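You operate a simulated robot arm through the tools that you are given. There is no shell and no other tool. Be economical: measure what you need, move in short steps, check, and stop when the job is done.

You are at the controls of a simulated robot arm. One attempt, no reset.

Task
Gauge the blue stack under the height dial and set the orange slider to its height.
Fine: leave the foot down on it.

The check looks at the end state, three seconds after you hand in, the way a careful person would. Anything else that was tipped, shoved, dropped, spilled or broken makes it a failure.

Robot
A 6-joint arm with a two-finger parallel gripper, fixed in place. Base frame: the origin is at the foot of the arm, x ahead of it, y to its left, z up; the work surface is at about z = 840. Units: mm, degrees, N and s.
With the tool pointing down near the work surface it reaches from about 240 to 640 mm from the base axis. Its first joint turns from -66.0 to 66.0 degrees. Payload 2.7 kg.
The TCP is the grasp point between the finger pads, 23 mm short of the fingertips. In the tool frame z runs along the fingers and y along their closing line. Largest opening 94 mm; finger width 38, thickness 10; the body of the gripper, 54 by 96 mm, starts 39 mm behind the TCP.
Orientation is told as [roll, pitch, yaw] about the base's x, y, z axes, in that order, counted from this pose: with the fingers straight down and closing along the base's y, the tool's x points along the base's -x, its y along +y and its z along -z.

Tools
- The arm moves only by the tool step_arm. Its argument "rows" is a list of rows, each an object of numbers (a shift or turn left out is 0, a gripper value left out holds the last): "claw": the closure, from 0 (fully open) to 1 (shut); "x", "y", "z": the shift along the base's x, y, z in mm; "ax", "ay", "az": the turn, a rotation vector about the base's x, y, z in degrees. In form: [{"claw": .., "x": .., "y": .., "z": .., "ax": .., "ay": .., "az": ..}, ...]. A call has 1 to 10 rows; each row is the pose to reach, as a shift and turn from the pose commanded when the call began. Each row takes 0.2 s and may step no farther than 50 mm and 8.6 degrees from the row before; otherwise, or with a gripper value out of range, the whole call is refused. Where a pose cannot be reached the arm comes as near as it can. A force on the tool above 40 N (or 10 N above the force at the start of the call, whichever is more), or a blocked arm, ends the call early, and 0.2 s more pass. The fingers move at their own pace (about 45 mm/s each) and stop on an object; they squeeze with about 30 N. The grip force told is the motor's: it shows also when the fingers shut on nothing. Time passes only in rows, and 0.2 s behind the last, so rows that repeat a pose let the fingers close. It gives the time, the measured TCP pose, the force on the tool (base axes), the opening and the grip force at its end, in the units of the frame above (readings bear some noise), with the torque about the TCP (base axes, N m) and any sound that the robot's microphone picked up, and new pictures: "views" is both (left out), scene, wrist or none.
- Cameras (640 x 400 px; columns grow to the right, rows downward): "scene" is fixed at [69.2, -421.8, 1415.6]; the picture's right is [0.85, -0.52, 0.00], its down [-0.24, -0.39, -0.89] and it looks along [0.46, 0.76, -0.46] (base axes); focal length 340 px, centre (320, 200). "wrist" rides on the gripper at [86, 16, -75] in the tool frame; the picture's right is [-0.18, 0.98, 0.00], its down [-0.58, -0.11, -0.81] and it looks along [-0.79, -0.15, 0.59] (tool axes); focal length 243 px, centre (320, 200). There is no depth. A picture from a camera that has moved, and an enlarged one, comes with that camera's place and axes in the base frame and with its lens.
- close_up(camera, box): a new picture of the part [left, top, right, bottom] of that camera's present view, enlarged. The clock stands still meanwhile.
- finish_job(): hands the job in; it is judged then, once.

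Go step by step. Nothing tells you positions but the pictures and the camera data: compare them with the known pose of the tool, close in by small moves and look again before you grip or let go. The budget is 120 turns and 200 pictures, counting those below and the enlarged ones. Unless the task says otherwise, let go and move clear before handing in, and close with one line.

The tools are called by a JSON object that holds its "name" and its "arguments". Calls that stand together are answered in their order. step_arm: Moves the arm, as the interface text tells. Its arguments: {"type":"object","properties":{"rows":{"type":"array","items":{"type":"object","properties":{"claw":{"type":"number"},"x":{"type":"number"},"y":{"type":"number"},"z":{"type":"number"},"ax":{"type":"number"},"ay":{"type":"number"},"az":{"type":"number"}}}},"views":{"type":"string","enum":["both","scene","wrist","none"]}},"required":["rows"]} The other tools are called the same way: close_up (camera, box) takes an enlarged picture of a part of a camera's view; finish_job () hands the job in.

At the start:

```text
time_s: 0.0
ee_pos: [351.2, 75.5, 1284.6]
tool_rot: [0.0, -0.1, 0.0]
force: [-0.3, -0.7, 0.3]
moment: [0.02, -0.05, -0.03]
width: 93.8
gripper_force: 0.1
```

scene: 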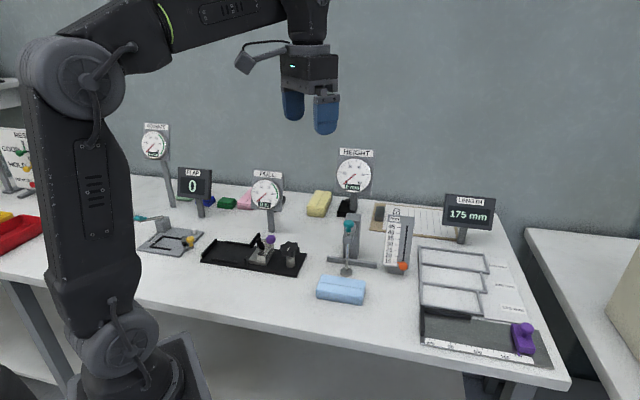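
wrist: 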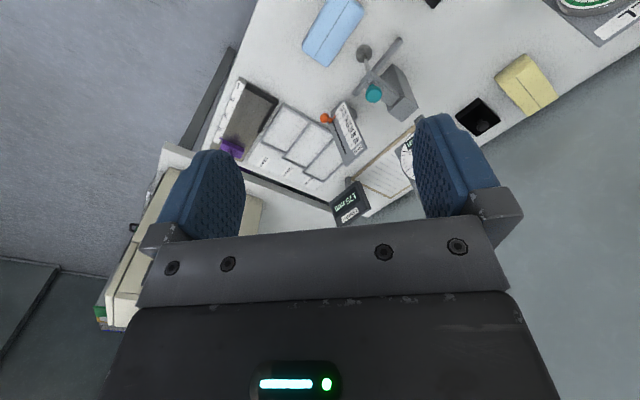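

I see a height gauge stand (teal knob, foot, dial behind it), a scale with an orange slider, and the blue stack in front. I'll enlarge these areas first.

{"name": "close_up", "arguments": {"camera": "scene", "box": [300, 200, 430, 310]}}

{"name": "close_up", "arguments": {"camera": "scene", "box": [320, 140, 400, 200]}}

{"name": "close_up", "arguments": {"camera": "wrist", "box": [290, 0, 450, 170]}}

{"name": "close_up", "arguments": {"camera": "scene", "box": [370, 200, 420, 280]}}

```text
3.64 times, centred on (365, 255) of scene
camera zoom: at [69.2, -421.8, 1415.6], right [0.85, -0.52, 0.0], down [-0.24, -0.39, -0.89], along [0.46, 0.76, -0.46], focal length 1235 px, centre (156, 0)
```

zoom: 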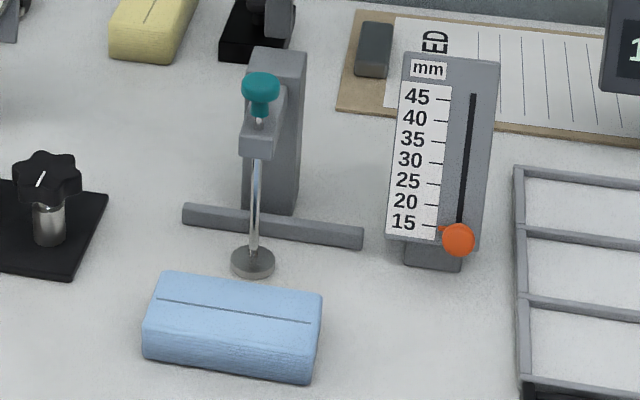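

```text
6.67 times, centred on (360, 170) of scene
camera zoom: at [69.2, -421.8, 1415.6], right [0.85, -0.52, 0.0], down [-0.24, -0.39, -0.89], along [0.46, 0.76, -0.46], focal length 2264 px, centre (53, 400)
```

zoom: 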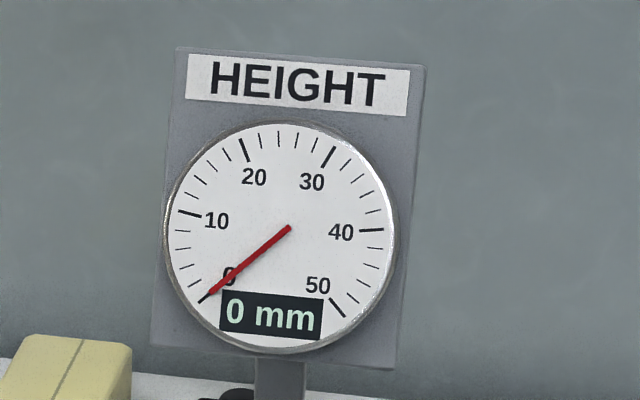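

```text
2.35 times, centred on (370, 85) of wrist
camera zoom: at [264.1, 92.4, 1358.8], right [0.18, 0.98, 0.0], down [0.58, -0.11, 0.81], along [0.79, -0.15, -0.59], focal length 571 px, centre (202, 471)
```

zoom: 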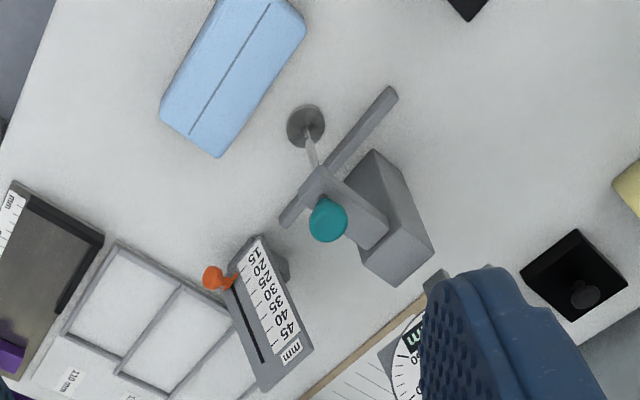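

```text
5.00 times, centred on (395, 240) of scene
camera zoom: at [69.2, -421.8, 1415.6], right [0.85, -0.52, 0.0], down [-0.24, -0.39, -0.89], along [0.46, 0.76, -0.46], focal length 1698 px, centre (-55, 0)
```

zoom: 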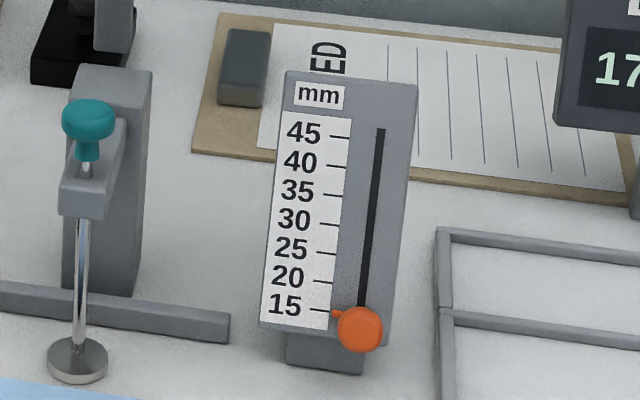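

The foot is near (485,135), with its knob at about z 990. The stack is near (432,83) and lies along (0.7,-0.7), the same way as the fence. I'll turn 45° and come closer to look at the knob.

{"name": "step_arm", "arguments": {"rows": [{"x": 12, "y": 0, "z": -40, "az": 8}, {"x": 24, "y": 0, "z": -80, "az": 16}, {"x": 36, "y": 0, "z": -120, "az": 24}, {"x": 48, "y": 0, "z": -150, "az": 32}, {"x": 60, "y": 0, "z": -170, "az": 40}, {"x": 69, "y": -5, "z": -180, "az": 45}, {"x": 69, "y": -5, "z": -180, "az": 45}]}}

```text
time_s: 1.6
ee_pos: [419.2, 73.4, 1104.0]
tool_rot: [0.0, -0.1, 45.2]
force: [-1.0, 0.5, -0.2]
moment: [0.01, 0.02, 0.02]
width: 94.1
gripper_force: 0.0
camera wrist: at [347.1, 21.6, 1178.0], right [-0.57, 0.82, 0.0], down [0.49, 0.33, 0.81], along [0.66, 0.46, -0.59], focal length 243 px, centre (320, 200)
```

scene: 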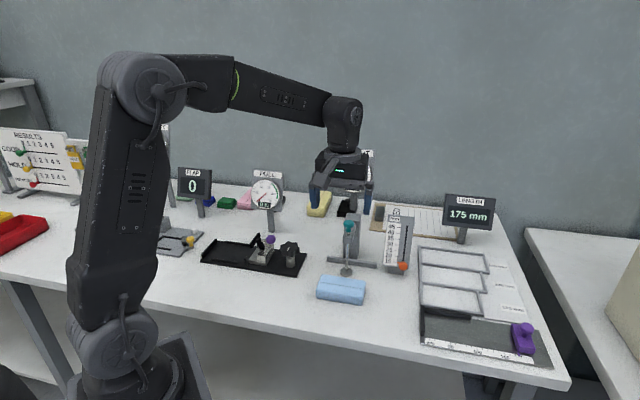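
wrist: 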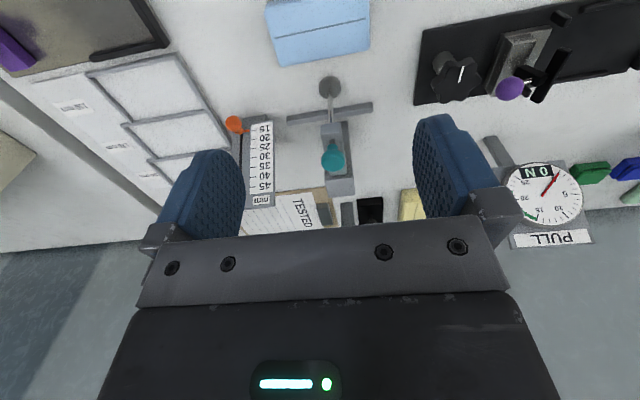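

Now the wrist view is aligned with the gauge, and its picture is upside down. I'll enlarge it to fix the knob, foot, stack and slider.

{"name": "close_up", "arguments": {"camera": "wrist", "box": [270, 60, 390, 210]}}

{"name": "close_up", "arguments": {"camera": "wrist", "box": [210, 0, 390, 120]}}

{"name": "close_up", "arguments": {"camera": "wrist", "box": [215, 100, 285, 210]}}

```text
2.67 times, centred on (330, 135) of wrist
camera zoom: at [347.1, 21.6, 1178.0], right [-0.57, 0.82, 0.0], down [0.49, 0.33, 0.81], along [0.66, 0.46, -0.59], focal length 647 px, centre (293, 373)
```

zoom: 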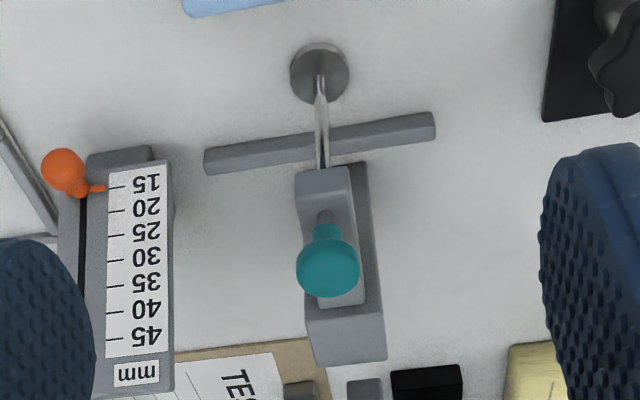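

```text
3.33 times, centred on (300, 60) of wrist
camera zoom: at [347.1, 21.6, 1178.0], right [-0.57, 0.82, 0.0], down [0.49, 0.33, 0.81], along [0.66, 0.46, -0.59], focal length 809 px, centre (387, 667)
```

zoom: 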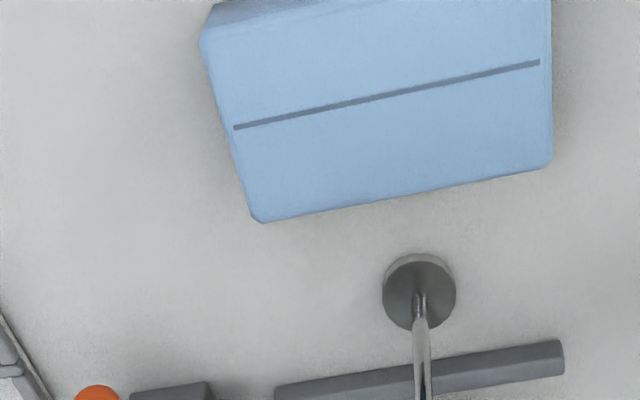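

```text
3.64 times, centred on (250, 155) of wrist
camera zoom: at [347.1, 21.6, 1178.0], right [-0.57, 0.82, 0.0], down [0.49, 0.33, 0.81], along [0.66, 0.46, -0.59], focal length 882 px, centre (574, 364)
```

zoom: 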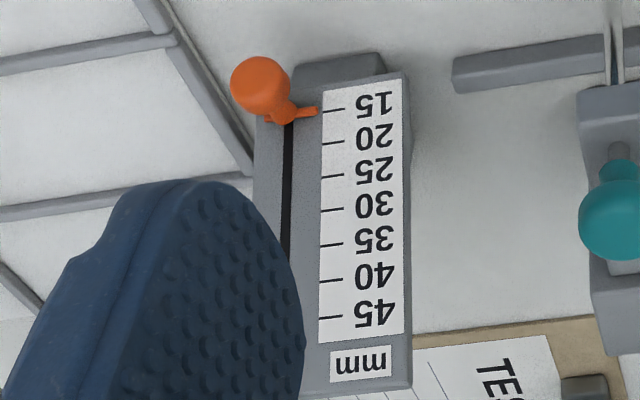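

The knob centre comes out at about (487,136.5,994) and the foot directly below it. The stack needs to go about 74 mm along (0.71,0.70). I'll descend around the knob.

{"name": "step_arm", "arguments": {"rows": [{"x": 30, "y": 28, "z": 0}, {"x": 60, "y": 56, "z": 0}, {"x": 68, "y": 63, "z": -20}, {"x": 68, "y": 63, "z": -40}, {"x": 68, "y": 63, "z": -60}, {"x": 68, "y": 63, "z": -60}]}}

```text
time_s: 3.0
ee_pos: [487.5, 134.3, 1043.6]
tool_rot: [0.1, -0.1, 45.0]
force: [-0.1, -0.4, 0.6]
moment: [-0.02, -0.02, 0.02]
width: 94.0
gripper_force: 0.0
camera wrist: at [414.1, 83.9, 1118.3], right [-0.57, 0.82, 0.0], down [0.49, 0.33, 0.81], along [0.67, 0.46, -0.59], focal length 243 px, centre (320, 200)
```

scene: 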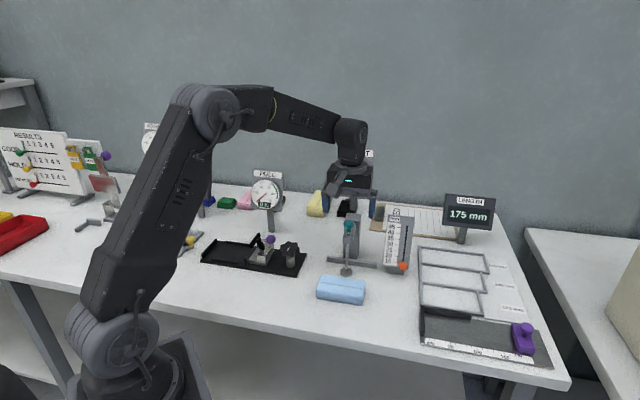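
wrist: 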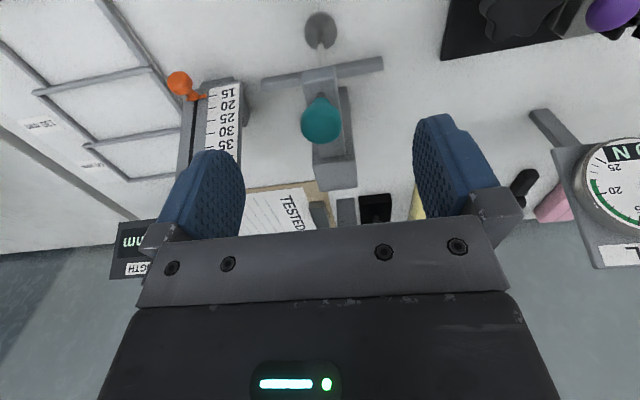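

The knob lies right below the TCP. I'll go down to z of about 996 and close on it.

{"name": "step_arm", "arguments": {"rows": [{"x": 0.5, "y": 1.2, "z": -20}, {"x": 0.5, "y": 1.2, "z": -40}, {"x": 0.5, "y": 1.2, "z": -47}, {"x": 0.5, "y": 1.2, "z": -47}]}}

{"name": "close_up", "arguments": {"camera": "scene", "box": [300, 140, 430, 310]}}

```text
time_s: 4.0
ee_pos: [487.5, 134.7, 997.1]
tool_rot: [0.2, -0.2, 45.0]
force: [-0.3, -0.2, -0.2]
moment: [-0.01, -0.03, -0.02]
width: 94.0
gripper_force: 0.0
camera wrist: at [414.5, 85.2, 1071.8], right [-0.57, 0.82, 0.0], down [0.49, 0.33, 0.81], along [0.67, 0.46, -0.59], focal length 243 px, centre (320, 200)
```

scene: 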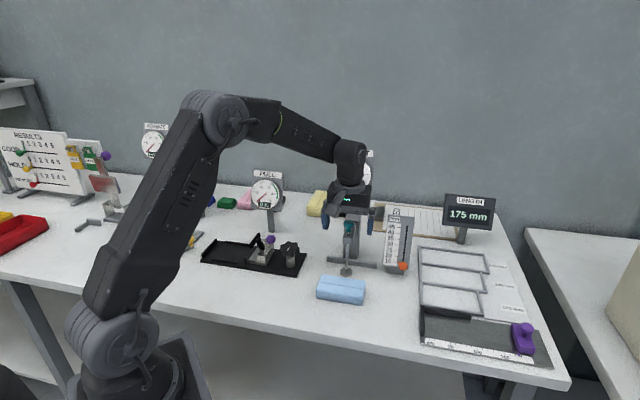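
wrist: 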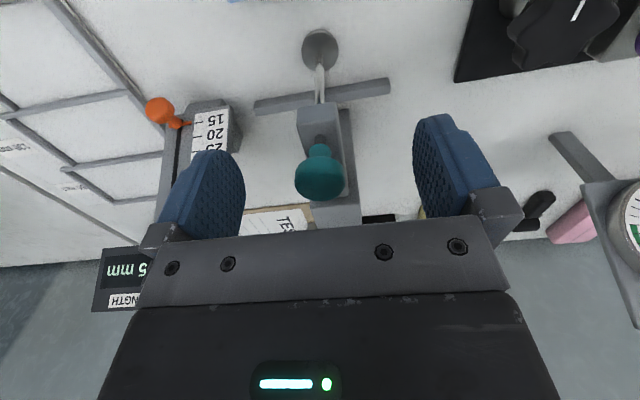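

```text
2.35 times, centred on (365, 225) of scene
camera zoom: at [69.2, -421.8, 1415.6], right [0.85, -0.52, 0.0], down [-0.24, -0.39, -0.89], along [0.46, 0.76, -0.46], focal length 799 px, centre (214, 141)
```

zoom: 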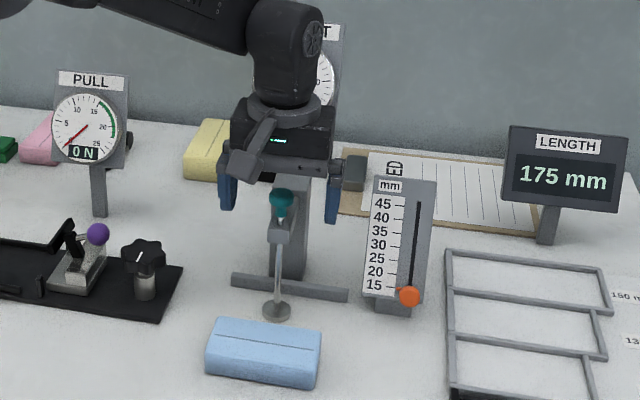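

Knob sits centred between the fingers, slightly below the pad centre. I'll close slowly on it.

{"name": "step_arm", "arguments": {"rows": [{"z": -2, "claw": 0.3}, {"z": -2, "claw": 0.6}, {"z": -2, "claw": 0.8}, {"z": -2, "claw": 0.85}, {"z": -2, "claw": 0.9}, {"z": -2, "claw": 0.9}]}}

```text
time_s: 5.4
ee_pos: [487.6, 133.6, 995.5]
tool_rot: [0.0, -0.1, 45.0]
force: [4.3, -3.2, -0.8]
moment: [-0.18, -0.12, -0.03]
width: 25.4
gripper_force: 45.3
camera wrist: at [415.4, 84.9, 1069.7], right [-0.57, 0.83, 0.0], down [0.49, 0.33, 0.81], along [0.67, 0.46, -0.59], focal length 243 px, centre (320, 200)
```

scene: 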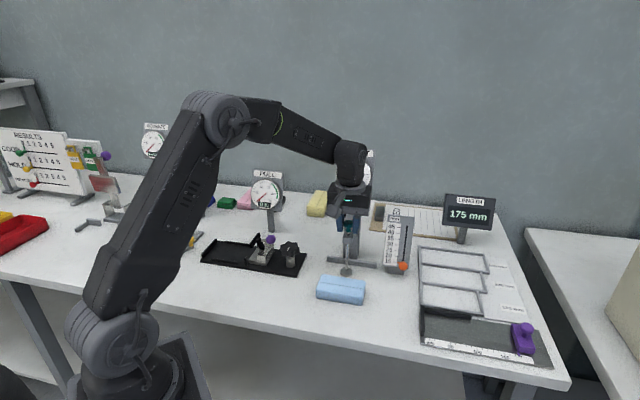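
wrist: 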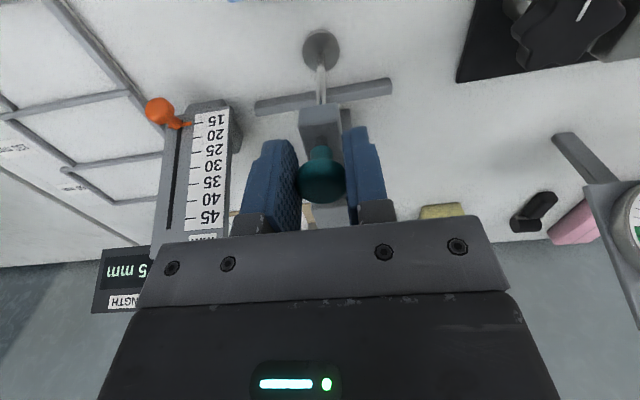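

It's gripped at 25 mm width with only a small side force. I'll lift slowly.

{"name": "step_arm", "arguments": {"rows": [{"x": 0.5, "y": -0.5, "z": 5}, {"x": 0.5, "y": -0.5, "z": 12}, {"x": 0.5, "y": -0.5, "z": 20}, {"x": 0.5, "y": -0.5, "z": 28}, {"x": 0.5, "y": -0.5, "z": 36}, {"x": 0.5, "y": -0.5, "z": 43}, {"x": 0.5, "y": -0.5, "z": 43}]}}

{"name": "close_up", "arguments": {"camera": "scene", "box": [300, 140, 430, 310]}}

```text
time_s: 7.0
ee_pos: [487.6, 134.1, 1037.3]
tool_rot: [0.2, 0.0, 45.0]
force: [-9.9, -0.3, -1.0]
moment: [0.28, -0.35, -0.03]
width: 25.2
gripper_force: 45.1
camera wrist: at [415.7, 84.8, 1113.0], right [-0.57, 0.82, 0.0], down [0.49, 0.33, 0.81], along [0.66, 0.46, -0.59], focal length 243 px, centre (320, 200)
```

scene: 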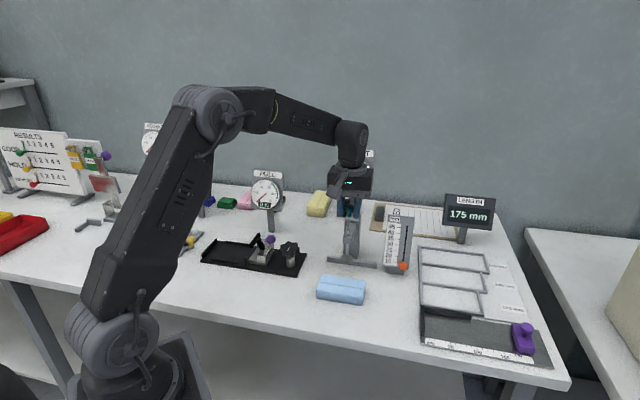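
wrist: 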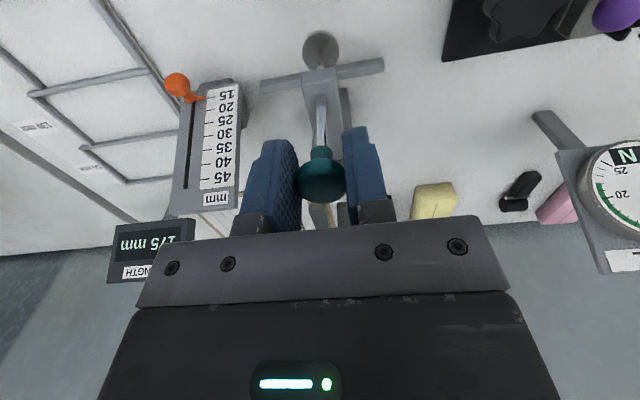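

```text
2.35 times, centred on (365, 225) of scene
camera zoom: at [69.0, -421.8, 1415.6], right [0.85, -0.52, 0.0], down [-0.24, -0.39, -0.89], along [0.46, 0.76, -0.46], focal length 799 px, centre (214, 141)
```

zoom: 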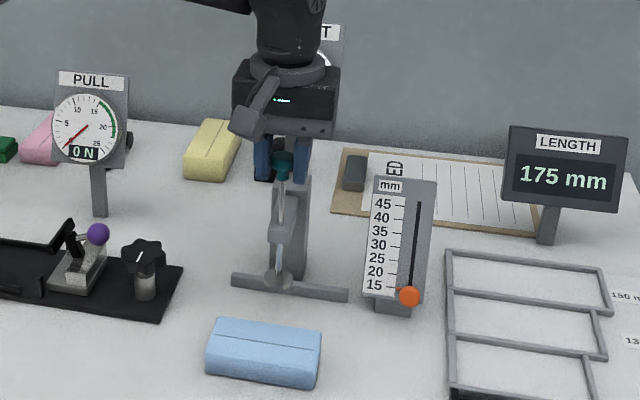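

The foot is raised 43 mm. Before trusting it to stay, I'll lower it to about 6 mm, let go, and see whether it holds by friction.

{"name": "step_arm", "arguments": {"rows": [{"z": -8}, {"z": -16}, {"z": -24}, {"z": -32}, {"z": -37}, {"z": -37}, {"z": -37, "claw": 0.6}, {"z": -37, "claw": 0.6}, {"z": -37, "claw": 0.6}, {"z": -37, "claw": 0.6}]}}

{"name": "close_up", "arguments": {"camera": "scene", "box": [325, 200, 385, 290]}}

```text
time_s: 9.2
ee_pos: [489.1, 134.3, 1000.4]
tool_rot: [0.2, -0.1, 44.9]
force: [0.0, -0.2, -0.5]
moment: [0.01, -0.02, 0.03]
width: 37.8
gripper_force: 0.1
camera wrist: at [416.7, 84.8, 1076.4], right [-0.57, 0.82, 0.0], down [0.49, 0.33, 0.81], along [0.67, 0.46, -0.59], focal length 243 px, centre (320, 200)
```

scene: 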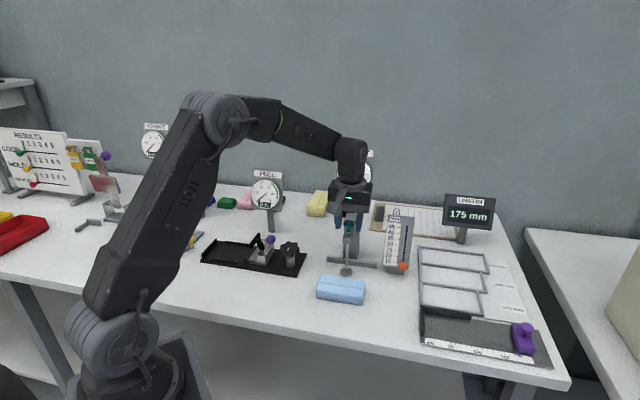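
wrist: 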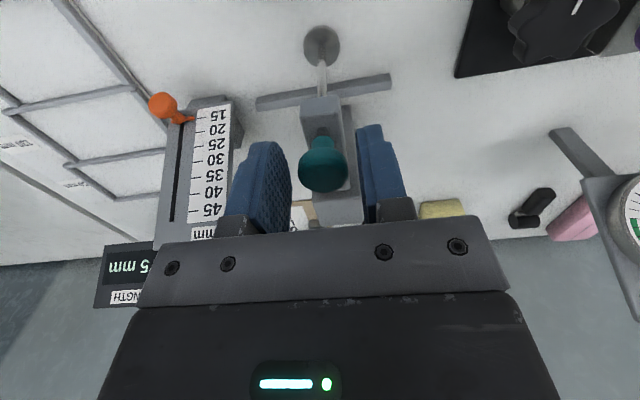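

```text
4.44 times, centred on (355, 245) of scene
camera zoom: at [69.2, -421.8, 1415.6], right [0.85, -0.52, 0.0], down [-0.24, -0.39, -0.89], along [0.46, 0.76, -0.46], focal length 1509 px, centre (164, 0)
```

zoom: 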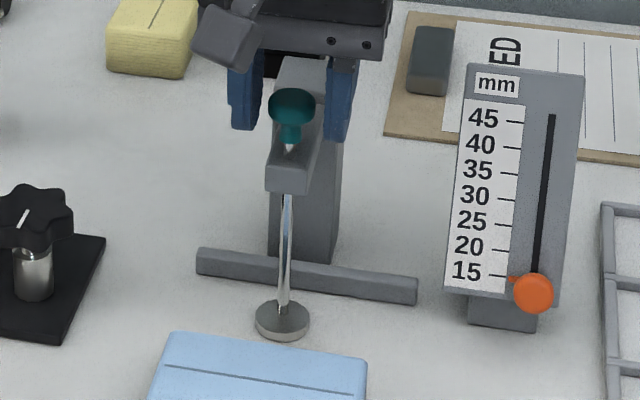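

It isn't clear whether the foot fell back or held. I'll open fully, lift clear and read the dial.

{"name": "step_arm", "arguments": {"rows": [{"claw": 0.2, "z": 0}, {"claw": 0, "z": 0}, {"claw": 0, "z": 30}, {"claw": 0, "z": 70}, {"claw": 0, "z": 110}, {"claw": 0, "z": 150}, {"claw": 0, "z": 190}], "views": "none"}}

{"name": "close_up", "arguments": {"camera": "scene", "box": [310, 140, 400, 290]}}

```text
time_s: 10.8
ee_pos: [489.0, 134.0, 1188.7]
tool_rot: [0.2, 0.0, 45.0]
force: [0.6, -0.5, 0.6]
moment: [0.02, -0.03, -0.01]
width: 94.1
gripper_force: 0.1
```

```text
2.67 times, centred on (355, 215) of scene
camera zoom: at [69.2, -421.8, 1415.6], right [0.85, -0.52, 0.0], down [-0.24, -0.39, -0.89], along [0.46, 0.76, -0.46], focal length 906 px, centre (227, 160)
```

zoom: 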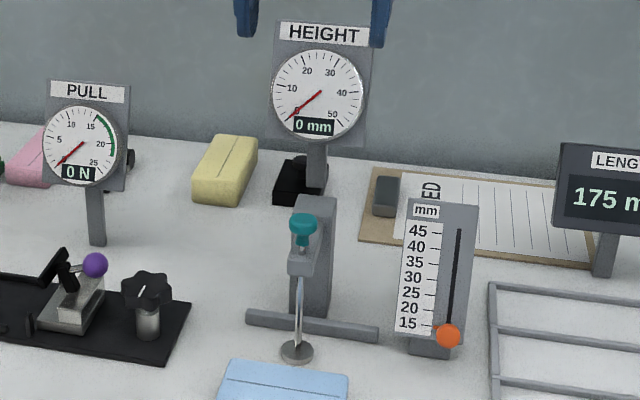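

The dial reads 0, so the foot dropped back from 6 mm. There may be a catch at the top of the travel, so I'll grip again and lift all the way, listening and feeling for it.

{"name": "step_arm", "arguments": {"rows": [{"z": -45}, {"z": -90}, {"z": -135}, {"z": -170}, {"z": -193}, {"z": -193, "claw": 0.5}, {"z": -193, "claw": 0.9}, {"z": -193, "claw": 0.9}, {"z": -193, "claw": 0.9}], "views": "none"}}

{"name": "step_arm", "arguments": {"rows": [{"z": 8}, {"z": 16}, {"z": 24}, {"z": 32}, {"z": 40}, {"z": 46}, {"z": 50}, {"z": 54}, {"z": 58}], "views": "scene"}}

```text
time_s: 12.8
ee_pos: [488.2, 134.5, 999.1]
tool_rot: [0.1, 0.0, 45.1]
force: [-4.8, 3.6, 0.8]
moment: [-0.05, 0.05, 0.03]
width: 25.8
gripper_force: 23.3
```

```text
time_s: 14.8
ee_pos: [488.4, 134.0, 1053.4]
tool_rot: [0.1, 0.2, 44.9]
force: [-13.7, -3.8, -10.3]
moment: [0.59, -0.84, 0.09]
width: 25.3
gripper_force: 44.4
```

scene: 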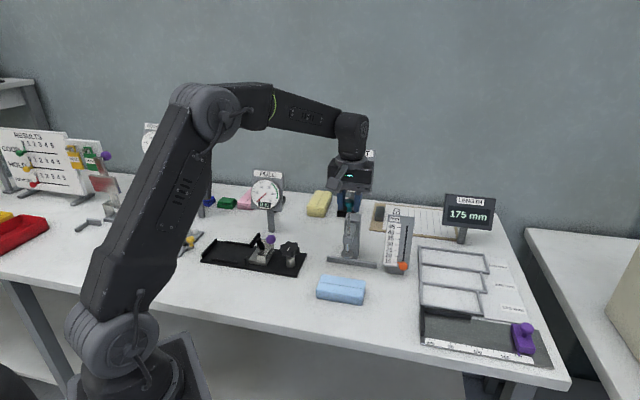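

The lift met a stop at about 55 mm. I'll ease off slightly, open and see if it stays.

{"name": "step_arm", "arguments": {"rows": [{"z": -3}, {"z": -3, "claw": 0.8}, {"z": -3, "claw": 0.7}, {"z": -3, "claw": 0.6}], "views": "both"}}

{"name": "close_up", "arguments": {"camera": "scene", "box": [325, 190, 385, 290]}}

```text
time_s: 15.8
ee_pos: [489.0, 134.9, 1053.6]
tool_rot: [0.0, -0.1, 45.0]
force: [-0.6, -0.2, 0.3]
moment: [-0.02, -0.03, 0.05]
width: 37.7
gripper_force: 0.0
camera wrist: at [416.5, 85.0, 1127.8], right [-0.57, 0.82, 0.0], down [0.49, 0.33, 0.81], along [0.67, 0.46, -0.59], focal length 243 px, centre (320, 200)
```

scene: 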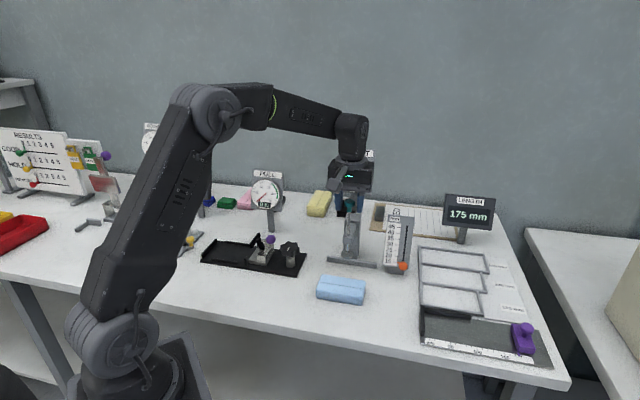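
wrist: 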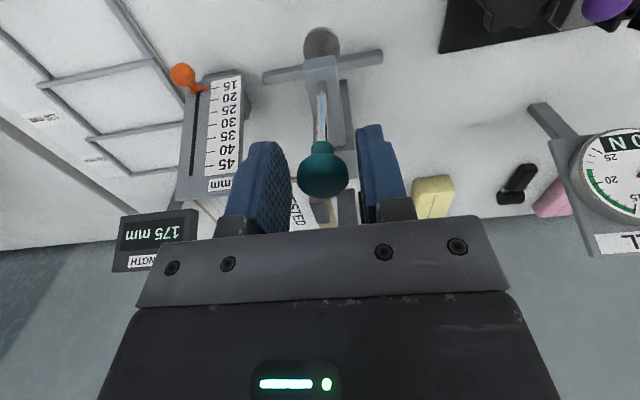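

```text
4.00 times, centred on (355, 240) of scene
camera zoom: at [69.2, -421.8, 1415.6], right [0.85, -0.52, 0.0], down [-0.24, -0.39, -0.89], along [0.46, 0.76, -0.46], focal length 1358 px, centre (180, 40)
```

zoom: 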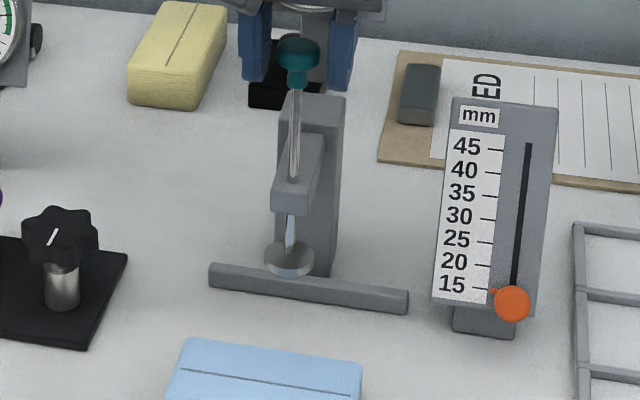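

It stays up: the catch holds at the top. I'll open, rise clear, back off behind the stack and narrow the fingers to make a two-point pusher.

{"name": "step_arm", "arguments": {"rows": [{"claw": 0.3}, {"claw": 0.1}, {"claw": 0.1, "z": 25}, {"claw": 0.1, "z": 60}, {"claw": 0.1, "z": 90}, {"claw": 0.3, "x": -25, "y": -24, "z": 90}, {"claw": 0.47, "x": -58, "y": -55, "z": 90}, {"x": -90, "y": -86, "z": 90}, {"x": -107, "y": -102, "z": 80}, {"x": -107, "y": -102, "z": 80}]}}

{"name": "close_up", "arguments": {"camera": "scene", "box": [310, 140, 400, 290]}}

```text
time_s: 18.0
ee_pos: [382.3, 31.0, 1130.5]
tool_rot: [0.1, -0.2, 44.9]
force: [0.3, 0.2, 0.4]
moment: [0.02, -0.01, -0.03]
width: 49.7
gripper_force: 0.2
camera wrist: at [310.3, -17.6, 1204.6], right [-0.57, 0.82, 0.0], down [0.49, 0.33, 0.81], along [0.67, 0.46, -0.59], focal length 243 px, centre (320, 200)
```

scene: 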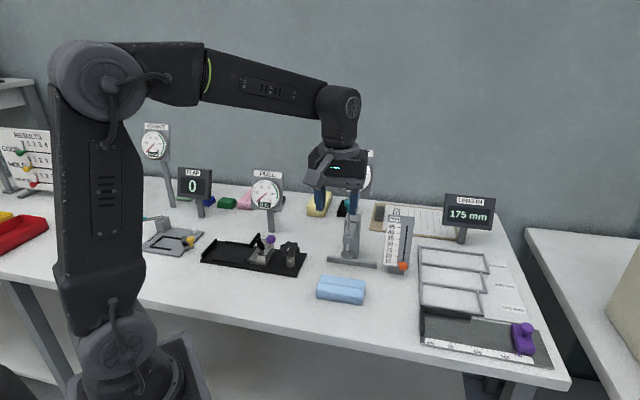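
wrist: 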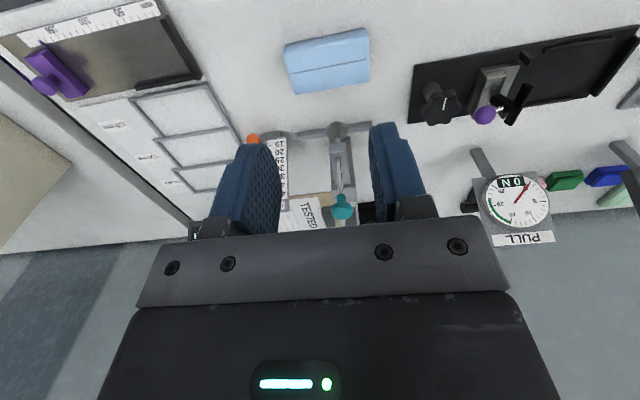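

```text
2.67 times, centred on (355, 215) of scene
camera zoom: at [69.2, -421.8, 1415.6], right [0.85, -0.52, 0.0], down [-0.24, -0.39, -0.89], along [0.46, 0.76, -0.46], focal length 906 px, centre (227, 160)
```

zoom: 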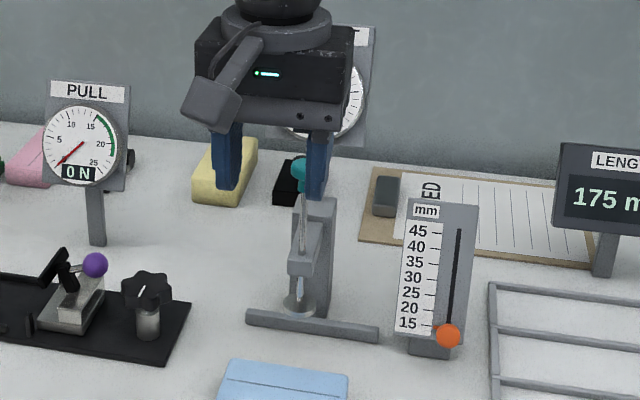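

The foot is still up. One close look at the stack from here, then I'll descend.

{"name": "close_up", "arguments": {"camera": "wrist", "box": [260, 10, 400, 110]}}

```text
4.00 times, centred on (330, 60) of wrist
camera zoom: at [310.3, -17.6, 1204.6], right [-0.57, 0.82, 0.0], down [0.49, 0.33, 0.81], along [0.67, 0.46, -0.59], focal length 970 px, centre (280, 760)
```

zoom: 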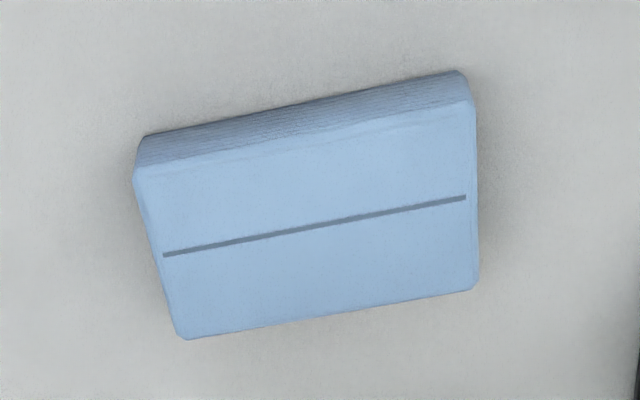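

The stack's near face is centred at about (415,63.5) and square to the fence. I'll tilt back 20° and descend behind it, stopping just above the table to check.

{"name": "step_arm", "arguments": {"rows": [{"x": 2, "y": 1, "z": -30, "ax": 5, "ay": -5}, {"x": 2, "y": 1, "z": -70, "ax": 10, "ay": -10}, {"x": 2, "y": 1, "z": -115, "ax": 14.1, "ay": -14.1}, {"x": 2, "y": 1, "z": -160, "ax": 14.1, "ay": -14.1}, {"x": 2, "y": 1, "z": -200, "ax": 14.1, "ay": -14.1}, {"x": 2, "y": 1, "z": -230, "ax": 14.1, "ay": -14.1}, {"x": 2, "y": 1, "z": -230, "ax": 14.1, "ay": -14.1}]}}

{"name": "close_up", "arguments": {"camera": "scene", "box": [270, 200, 400, 330]}}

```text
time_s: 19.6
ee_pos: [381.8, 33.6, 903.4]
tool_rot: [0.0, -20.0, 45.0]
force: [-0.2, -0.4, 0.0]
moment: [-0.02, -0.01, 0.0]
width: 50.0
gripper_force: 0.1
camera wrist: at [295.5, -31.0, 944.2], right [-0.57, 0.82, 0.06], down [0.27, 0.11, 0.96], along [0.77, 0.57, -0.28], focal length 243 px, centre (320, 200)
```

scene: 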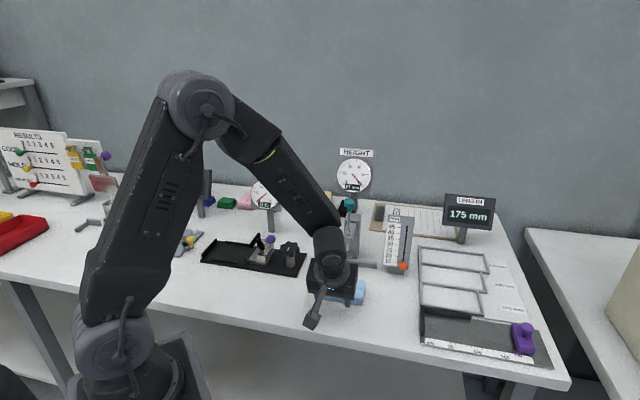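
wrist: 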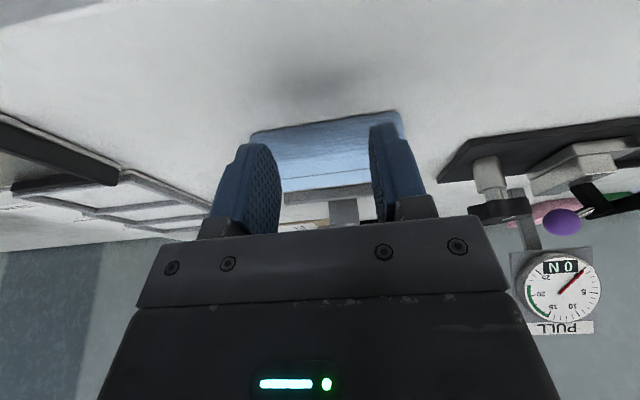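

```text
3.08 times, centred on (335, 265) of scene
camera zoom: at [69.3, -421.8, 1415.6], right [0.85, -0.52, 0.0], down [-0.24, -0.39, -0.89], along [0.46, 0.76, -0.46], focal length 1045 px, centre (274, 0)
```

zoom: 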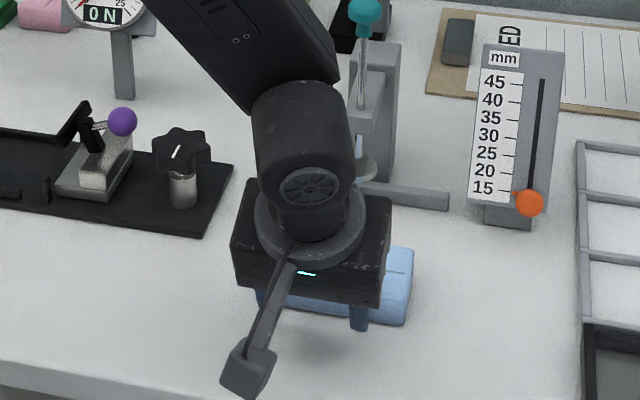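

Clear behind the stack with about 19 mm to go. I'll lower and start pushing along the fence normal.

{"name": "step_arm", "arguments": {"rows": [{"z": -20}, {"z": -31}, {"x": 7, "y": 7, "z": -31}, {"x": 12, "y": 12, "z": -31}, {"x": 17, "y": 17, "z": -31}, {"x": 22, "y": 22, "z": -31}, {"x": 27, "y": 27, "z": -31}, {"x": 32, "y": 32, "z": -31}, {"x": 32, "y": 32, "z": -31}]}}

{"name": "close_up", "arguments": {"camera": "scene", "box": [290, 190, 410, 320]}}

{"name": "close_up", "arguments": {"camera": "wrist", "box": [220, 80, 440, 240]}}

```text
time_s: 21.6
ee_pos: [416.1, 65.3, 870.9]
tool_rot: [0.1, -20.0, 45.0]
force: [-0.3, 0.1, -0.2]
moment: [-0.02, -0.03, -0.03]
width: 49.8
gripper_force: 0.1
camera wrist: at [329.1, 1.5, 912.6], right [-0.57, 0.82, 0.06], down [0.27, 0.11, 0.96], along [0.77, 0.57, -0.28], focal length 243 px, centre (320, 200)
```

scene: 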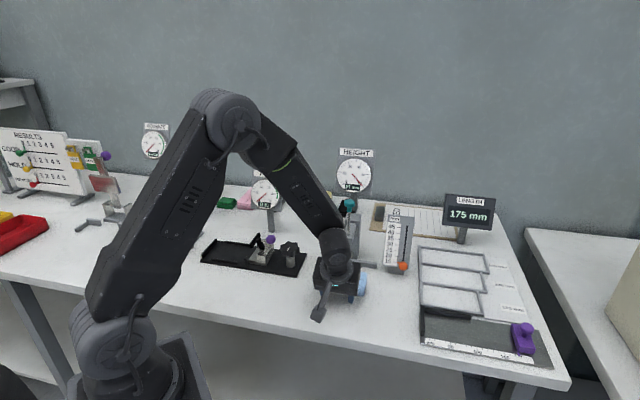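
wrist: 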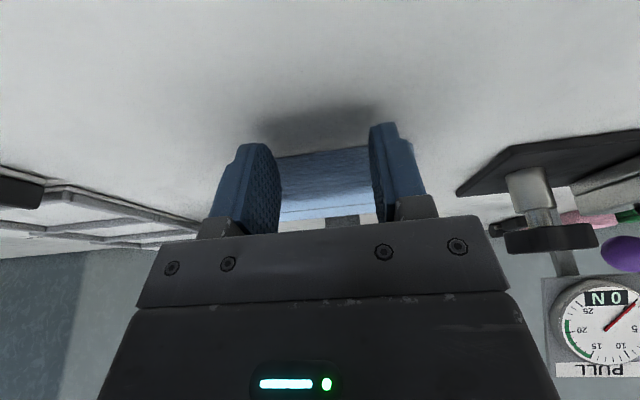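

```text
3.08 times, centred on (350, 255) of scene
camera zoom: at [69.3, -421.8, 1415.6], right [0.85, -0.52, 0.0], down [-0.24, -0.39, -0.89], along [0.46, 0.76, -0.46], focal length 1045 px, centre (228, 31)
```

zoom: 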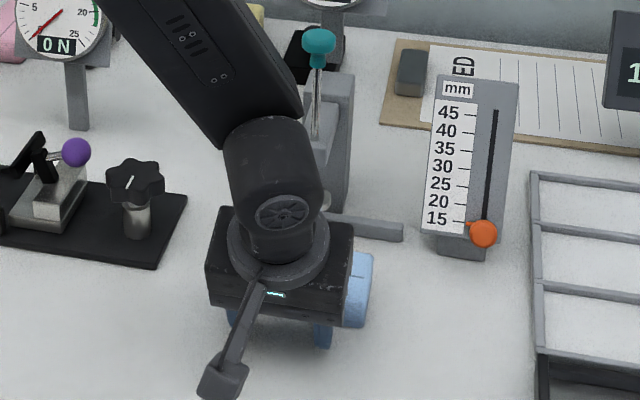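

```text
2.50 times, centred on (330, 160) of wrist
camera zoom: at [329.1, 1.5, 912.6], right [-0.57, 0.82, 0.06], down [0.27, 0.11, 0.96], along [0.77, 0.57, -0.28], focal length 606 px, centre (295, 300)
```

zoom: 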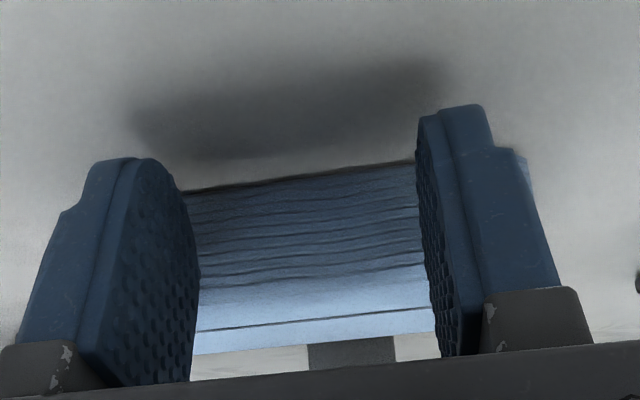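

The stack slides as one piece, and about 47 mm remain. I'll continue.

{"name": "step_arm", "arguments": {"rows": [{"x": 5, "y": 5}, {"x": 10, "y": 10}, {"x": 15, "y": 15}, {"x": 20, "y": 20}, {"x": 25, "y": 25.5}, {"x": 29, "y": 30}, {"x": 33, "y": 34}, {"x": 33, "y": 34}]}}

{"name": "close_up", "arguments": {"camera": "scene", "box": [290, 190, 410, 320]}}

{"name": "close_up", "arguments": {"camera": "wrist", "box": [220, 80, 440, 240]}}

```text
time_s: 23.4
ee_pos: [447.5, 100.1, 871.1]
tool_rot: [-0.1, -20.0, 45.0]
force: [-0.1, -0.6, 0.9]
moment: [0.01, 0.0, -0.03]
width: 49.7
gripper_force: 0.0
camera wrist: at [361.4, 35.7, 912.6], right [-0.57, 0.82, 0.06], down [0.27, 0.11, 0.96], along [0.77, 0.57, -0.28], focal length 243 px, centre (320, 200)
```

scene: 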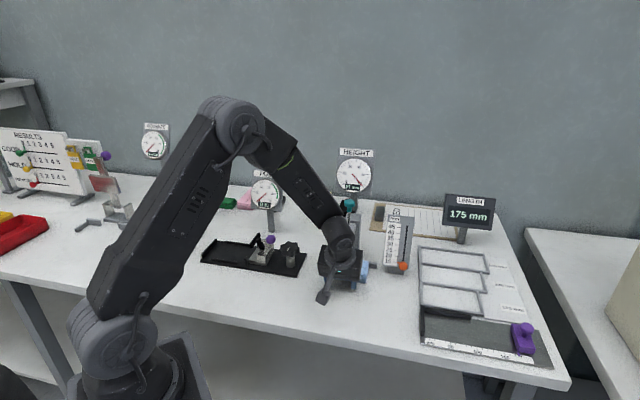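
wrist: 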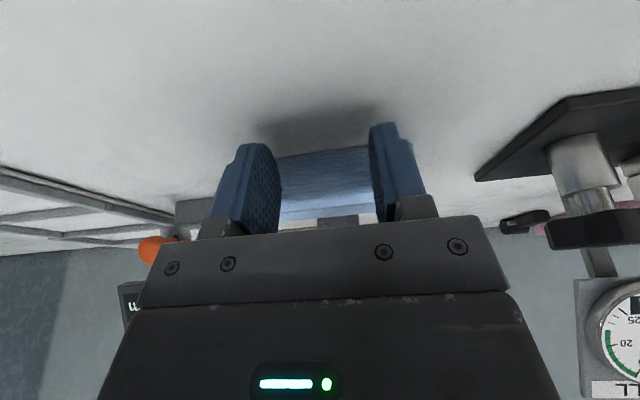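

```text
3.08 times, centred on (350, 255) of scene
camera zoom: at [69.2, -421.8, 1415.6], right [0.85, -0.52, 0.0], down [-0.24, -0.39, -0.89], along [0.46, 0.76, -0.46], focal length 1045 px, centre (228, 31)
```

zoom: 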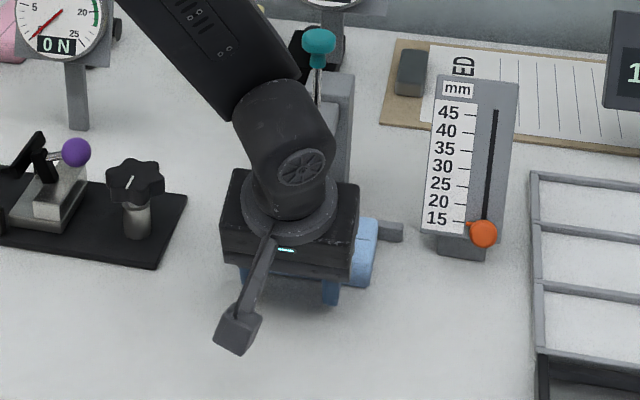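

```text
2.50 times, centred on (330, 160) of wrist
camera zoom: at [361.4, 35.7, 912.6], right [-0.57, 0.82, 0.06], down [0.27, 0.11, 0.96], along [0.77, 0.57, -0.28], focal length 606 px, centre (295, 300)
```

zoom: 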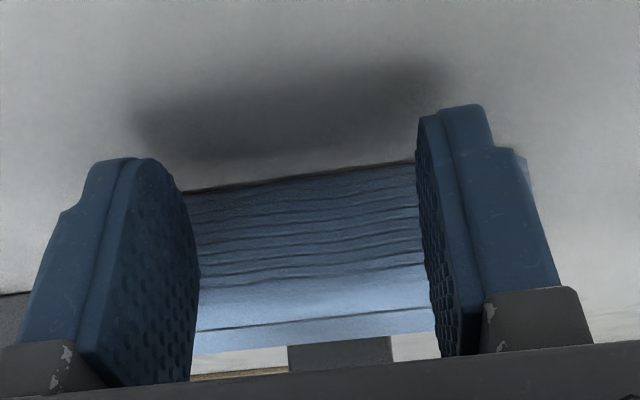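

Pushed to the intended spot. I'll back away straight, rise and straighten to check.

{"name": "step_arm", "arguments": {"rows": [{"x": -8, "y": -8}, {"x": -25, "y": -25}, {"x": -45, "y": -45}, {"x": -60, "y": -60, "z": 30}, {"x": -65, "y": -65, "z": 75, "ax": -5, "ay": 5}, {"x": -65, "y": -65, "z": 120, "ax": -10, "ay": 10}, {"x": -65, "y": -65, "z": 165, "ax": -14.1, "ay": 14.1}, {"x": -65, "y": -65, "z": 210, "ax": -14.1, "ay": 14.1}, {"x": -65, "y": -65, "z": 250, "ax": -14.1, "ay": 14.1}]}}

{"name": "close_up", "arguments": {"camera": "scene", "box": [310, 190, 410, 310]}}

{"name": "close_up", "arguments": {"camera": "wrist", "box": [260, 50, 400, 210]}}

```text
time_s: 25.4
ee_pos: [381.7, 36.8, 1121.9]
tool_rot: [0.1, 0.2, 45.0]
force: [-0.5, -0.6, -0.2]
moment: [0.01, -0.01, 0.0]
width: 49.7
gripper_force: 0.1
camera wrist: at [309.9, -13.5, 1197.7], right [-0.56, 0.83, 0.0], down [0.49, 0.33, 0.81], along [0.66, 0.46, -0.59], focal length 243 px, centre (320, 200)
```

scene: 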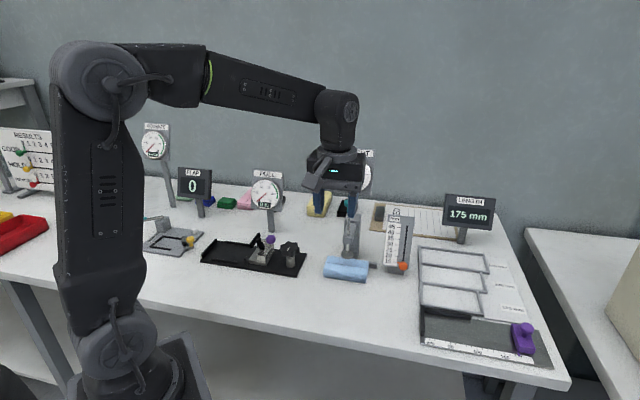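
wrist: 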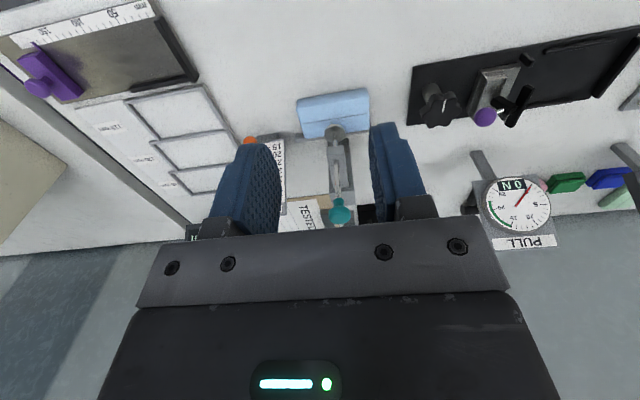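

```text
3.33 times, centred on (360, 250) of scene
camera zoom: at [69.2, -421.8, 1415.6], right [0.85, -0.52, 0.0], down [-0.24, -0.39, -0.89], along [0.46, 0.76, -0.46], focal length 1132 px, centre (187, 33)
```

zoom: 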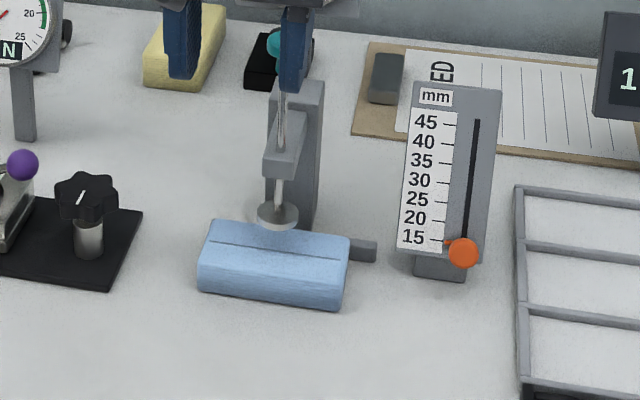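

```text
2.50 times, centred on (330, 130) of wrist
camera zoom: at [309.9, -13.5, 1197.7], right [-0.56, 0.83, 0.0], down [0.49, 0.33, 0.81], along [0.66, 0.46, -0.59], focal length 606 px, centre (295, 375)
```

zoom: 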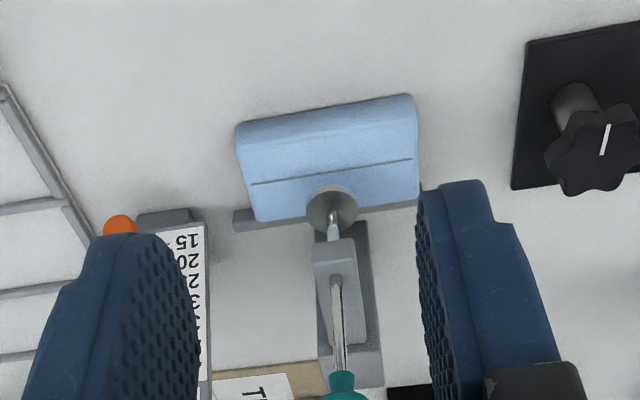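

The stack sits centred under the raised foot. I'll go back to the knob, grip it and lower it gently.

{"name": "step_arm", "arguments": {"rows": [{"claw": 0.2, "x": 25, "y": 23}, {"claw": 0.1, "x": 55, "y": 50}, {"x": 85, "y": 78}, {"x": 106.5, "y": 97.5}, {"x": 106.5, "y": 97.5}, {"x": 106.5, "y": 97.5, "z": -25}, {"x": 106.5, "y": 97.5, "z": -50}, {"x": 106.5, "y": 97.5, "z": -68}, {"x": 106.5, "y": 97.5, "z": -68}]}}

```text
time_s: 27.4
ee_pos: [488.6, 131.3, 1053.5]
tool_rot: [0.1, -0.1, 45.0]
force: [-0.4, 0.9, 0.4]
moment: [-0.02, -0.03, 0.02]
width: 84.7
gripper_force: 0.1
camera wrist: at [417.4, 81.2, 1128.7], right [-0.57, 0.82, 0.0], down [0.49, 0.33, 0.81], along [0.67, 0.46, -0.59], focal length 243 px, centre (320, 200)
```

scene: 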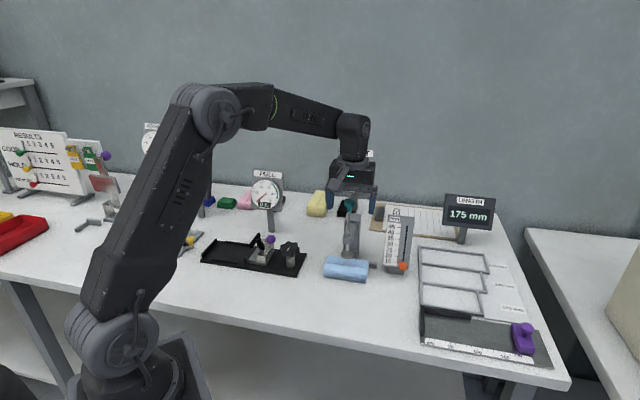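
wrist: 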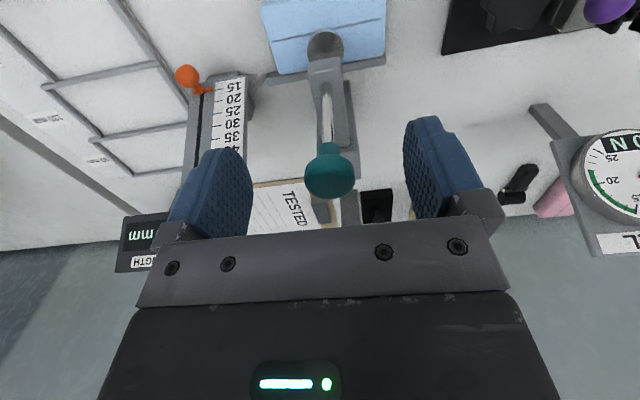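

I'm about 3 mm off in y, so I'll correct that, then grip and lower.

{"name": "step_arm", "arguments": {"rows": [{"y": 3, "claw": 0.3}, {"y": 3, "claw": 0.7}, {"y": 3, "claw": 0.9}, {"y": 3, "claw": 0.9}, {"y": 3, "claw": 0.9}, {"y": 3, "z": -4}, {"y": 3, "z": -9}, {"y": 3, "z": -14}, {"y": 3, "z": -18}, {"y": 3, "z": -18}]}}

{"name": "close_up", "arguments": {"camera": "scene", "box": [310, 190, 410, 310]}}

```text
time_s: 29.6
ee_pos: [488.9, 135.0, 1036.6]
tool_rot: [0.1, 0.1, 45.0]
force: [-21.6, 2.0, 0.3]
moment: [0.12, -0.22, 0.1]
width: 25.4
gripper_force: 44.5
camera wrist: at [416.6, 85.7, 1111.0], right [-0.56, 0.83, 0.0], down [0.49, 0.33, 0.81], along [0.66, 0.46, -0.59], focal length 243 px, centre (320, 200)
```

scene: 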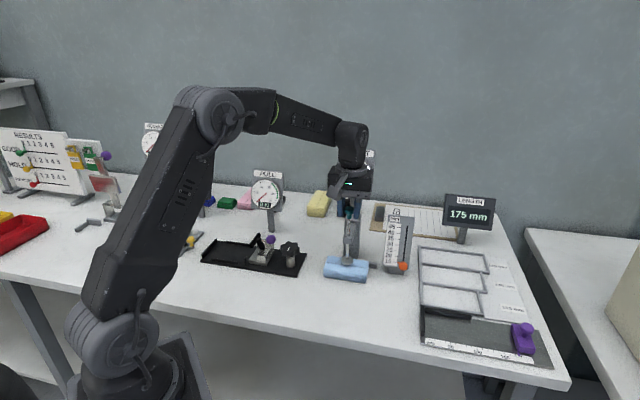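
wrist: 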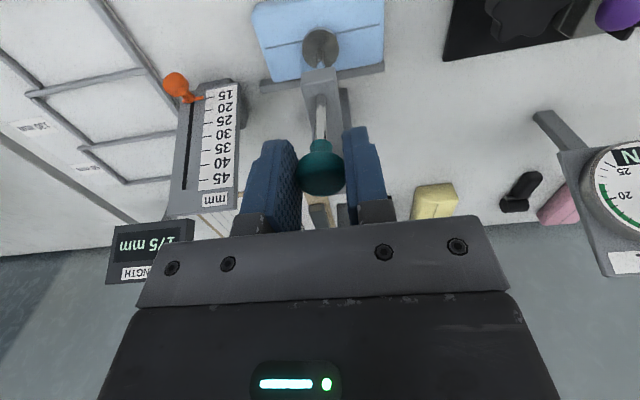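

```text
3.33 times, centred on (360, 250) of scene
camera zoom: at [68.6, -421.8, 1415.7], right [0.85, -0.52, 0.0], down [-0.24, -0.39, -0.89], along [0.46, 0.76, -0.46], focal length 1132 px, centre (187, 33)
```

zoom: 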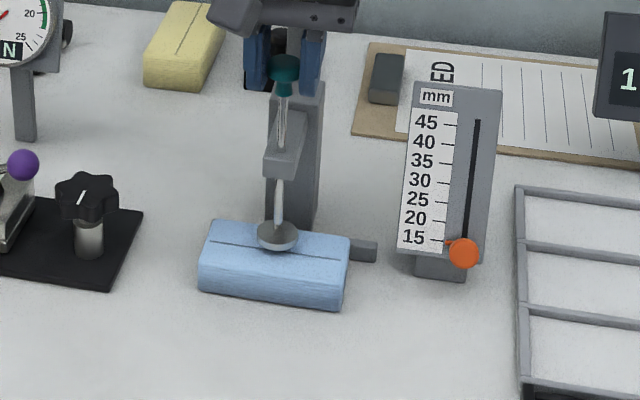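

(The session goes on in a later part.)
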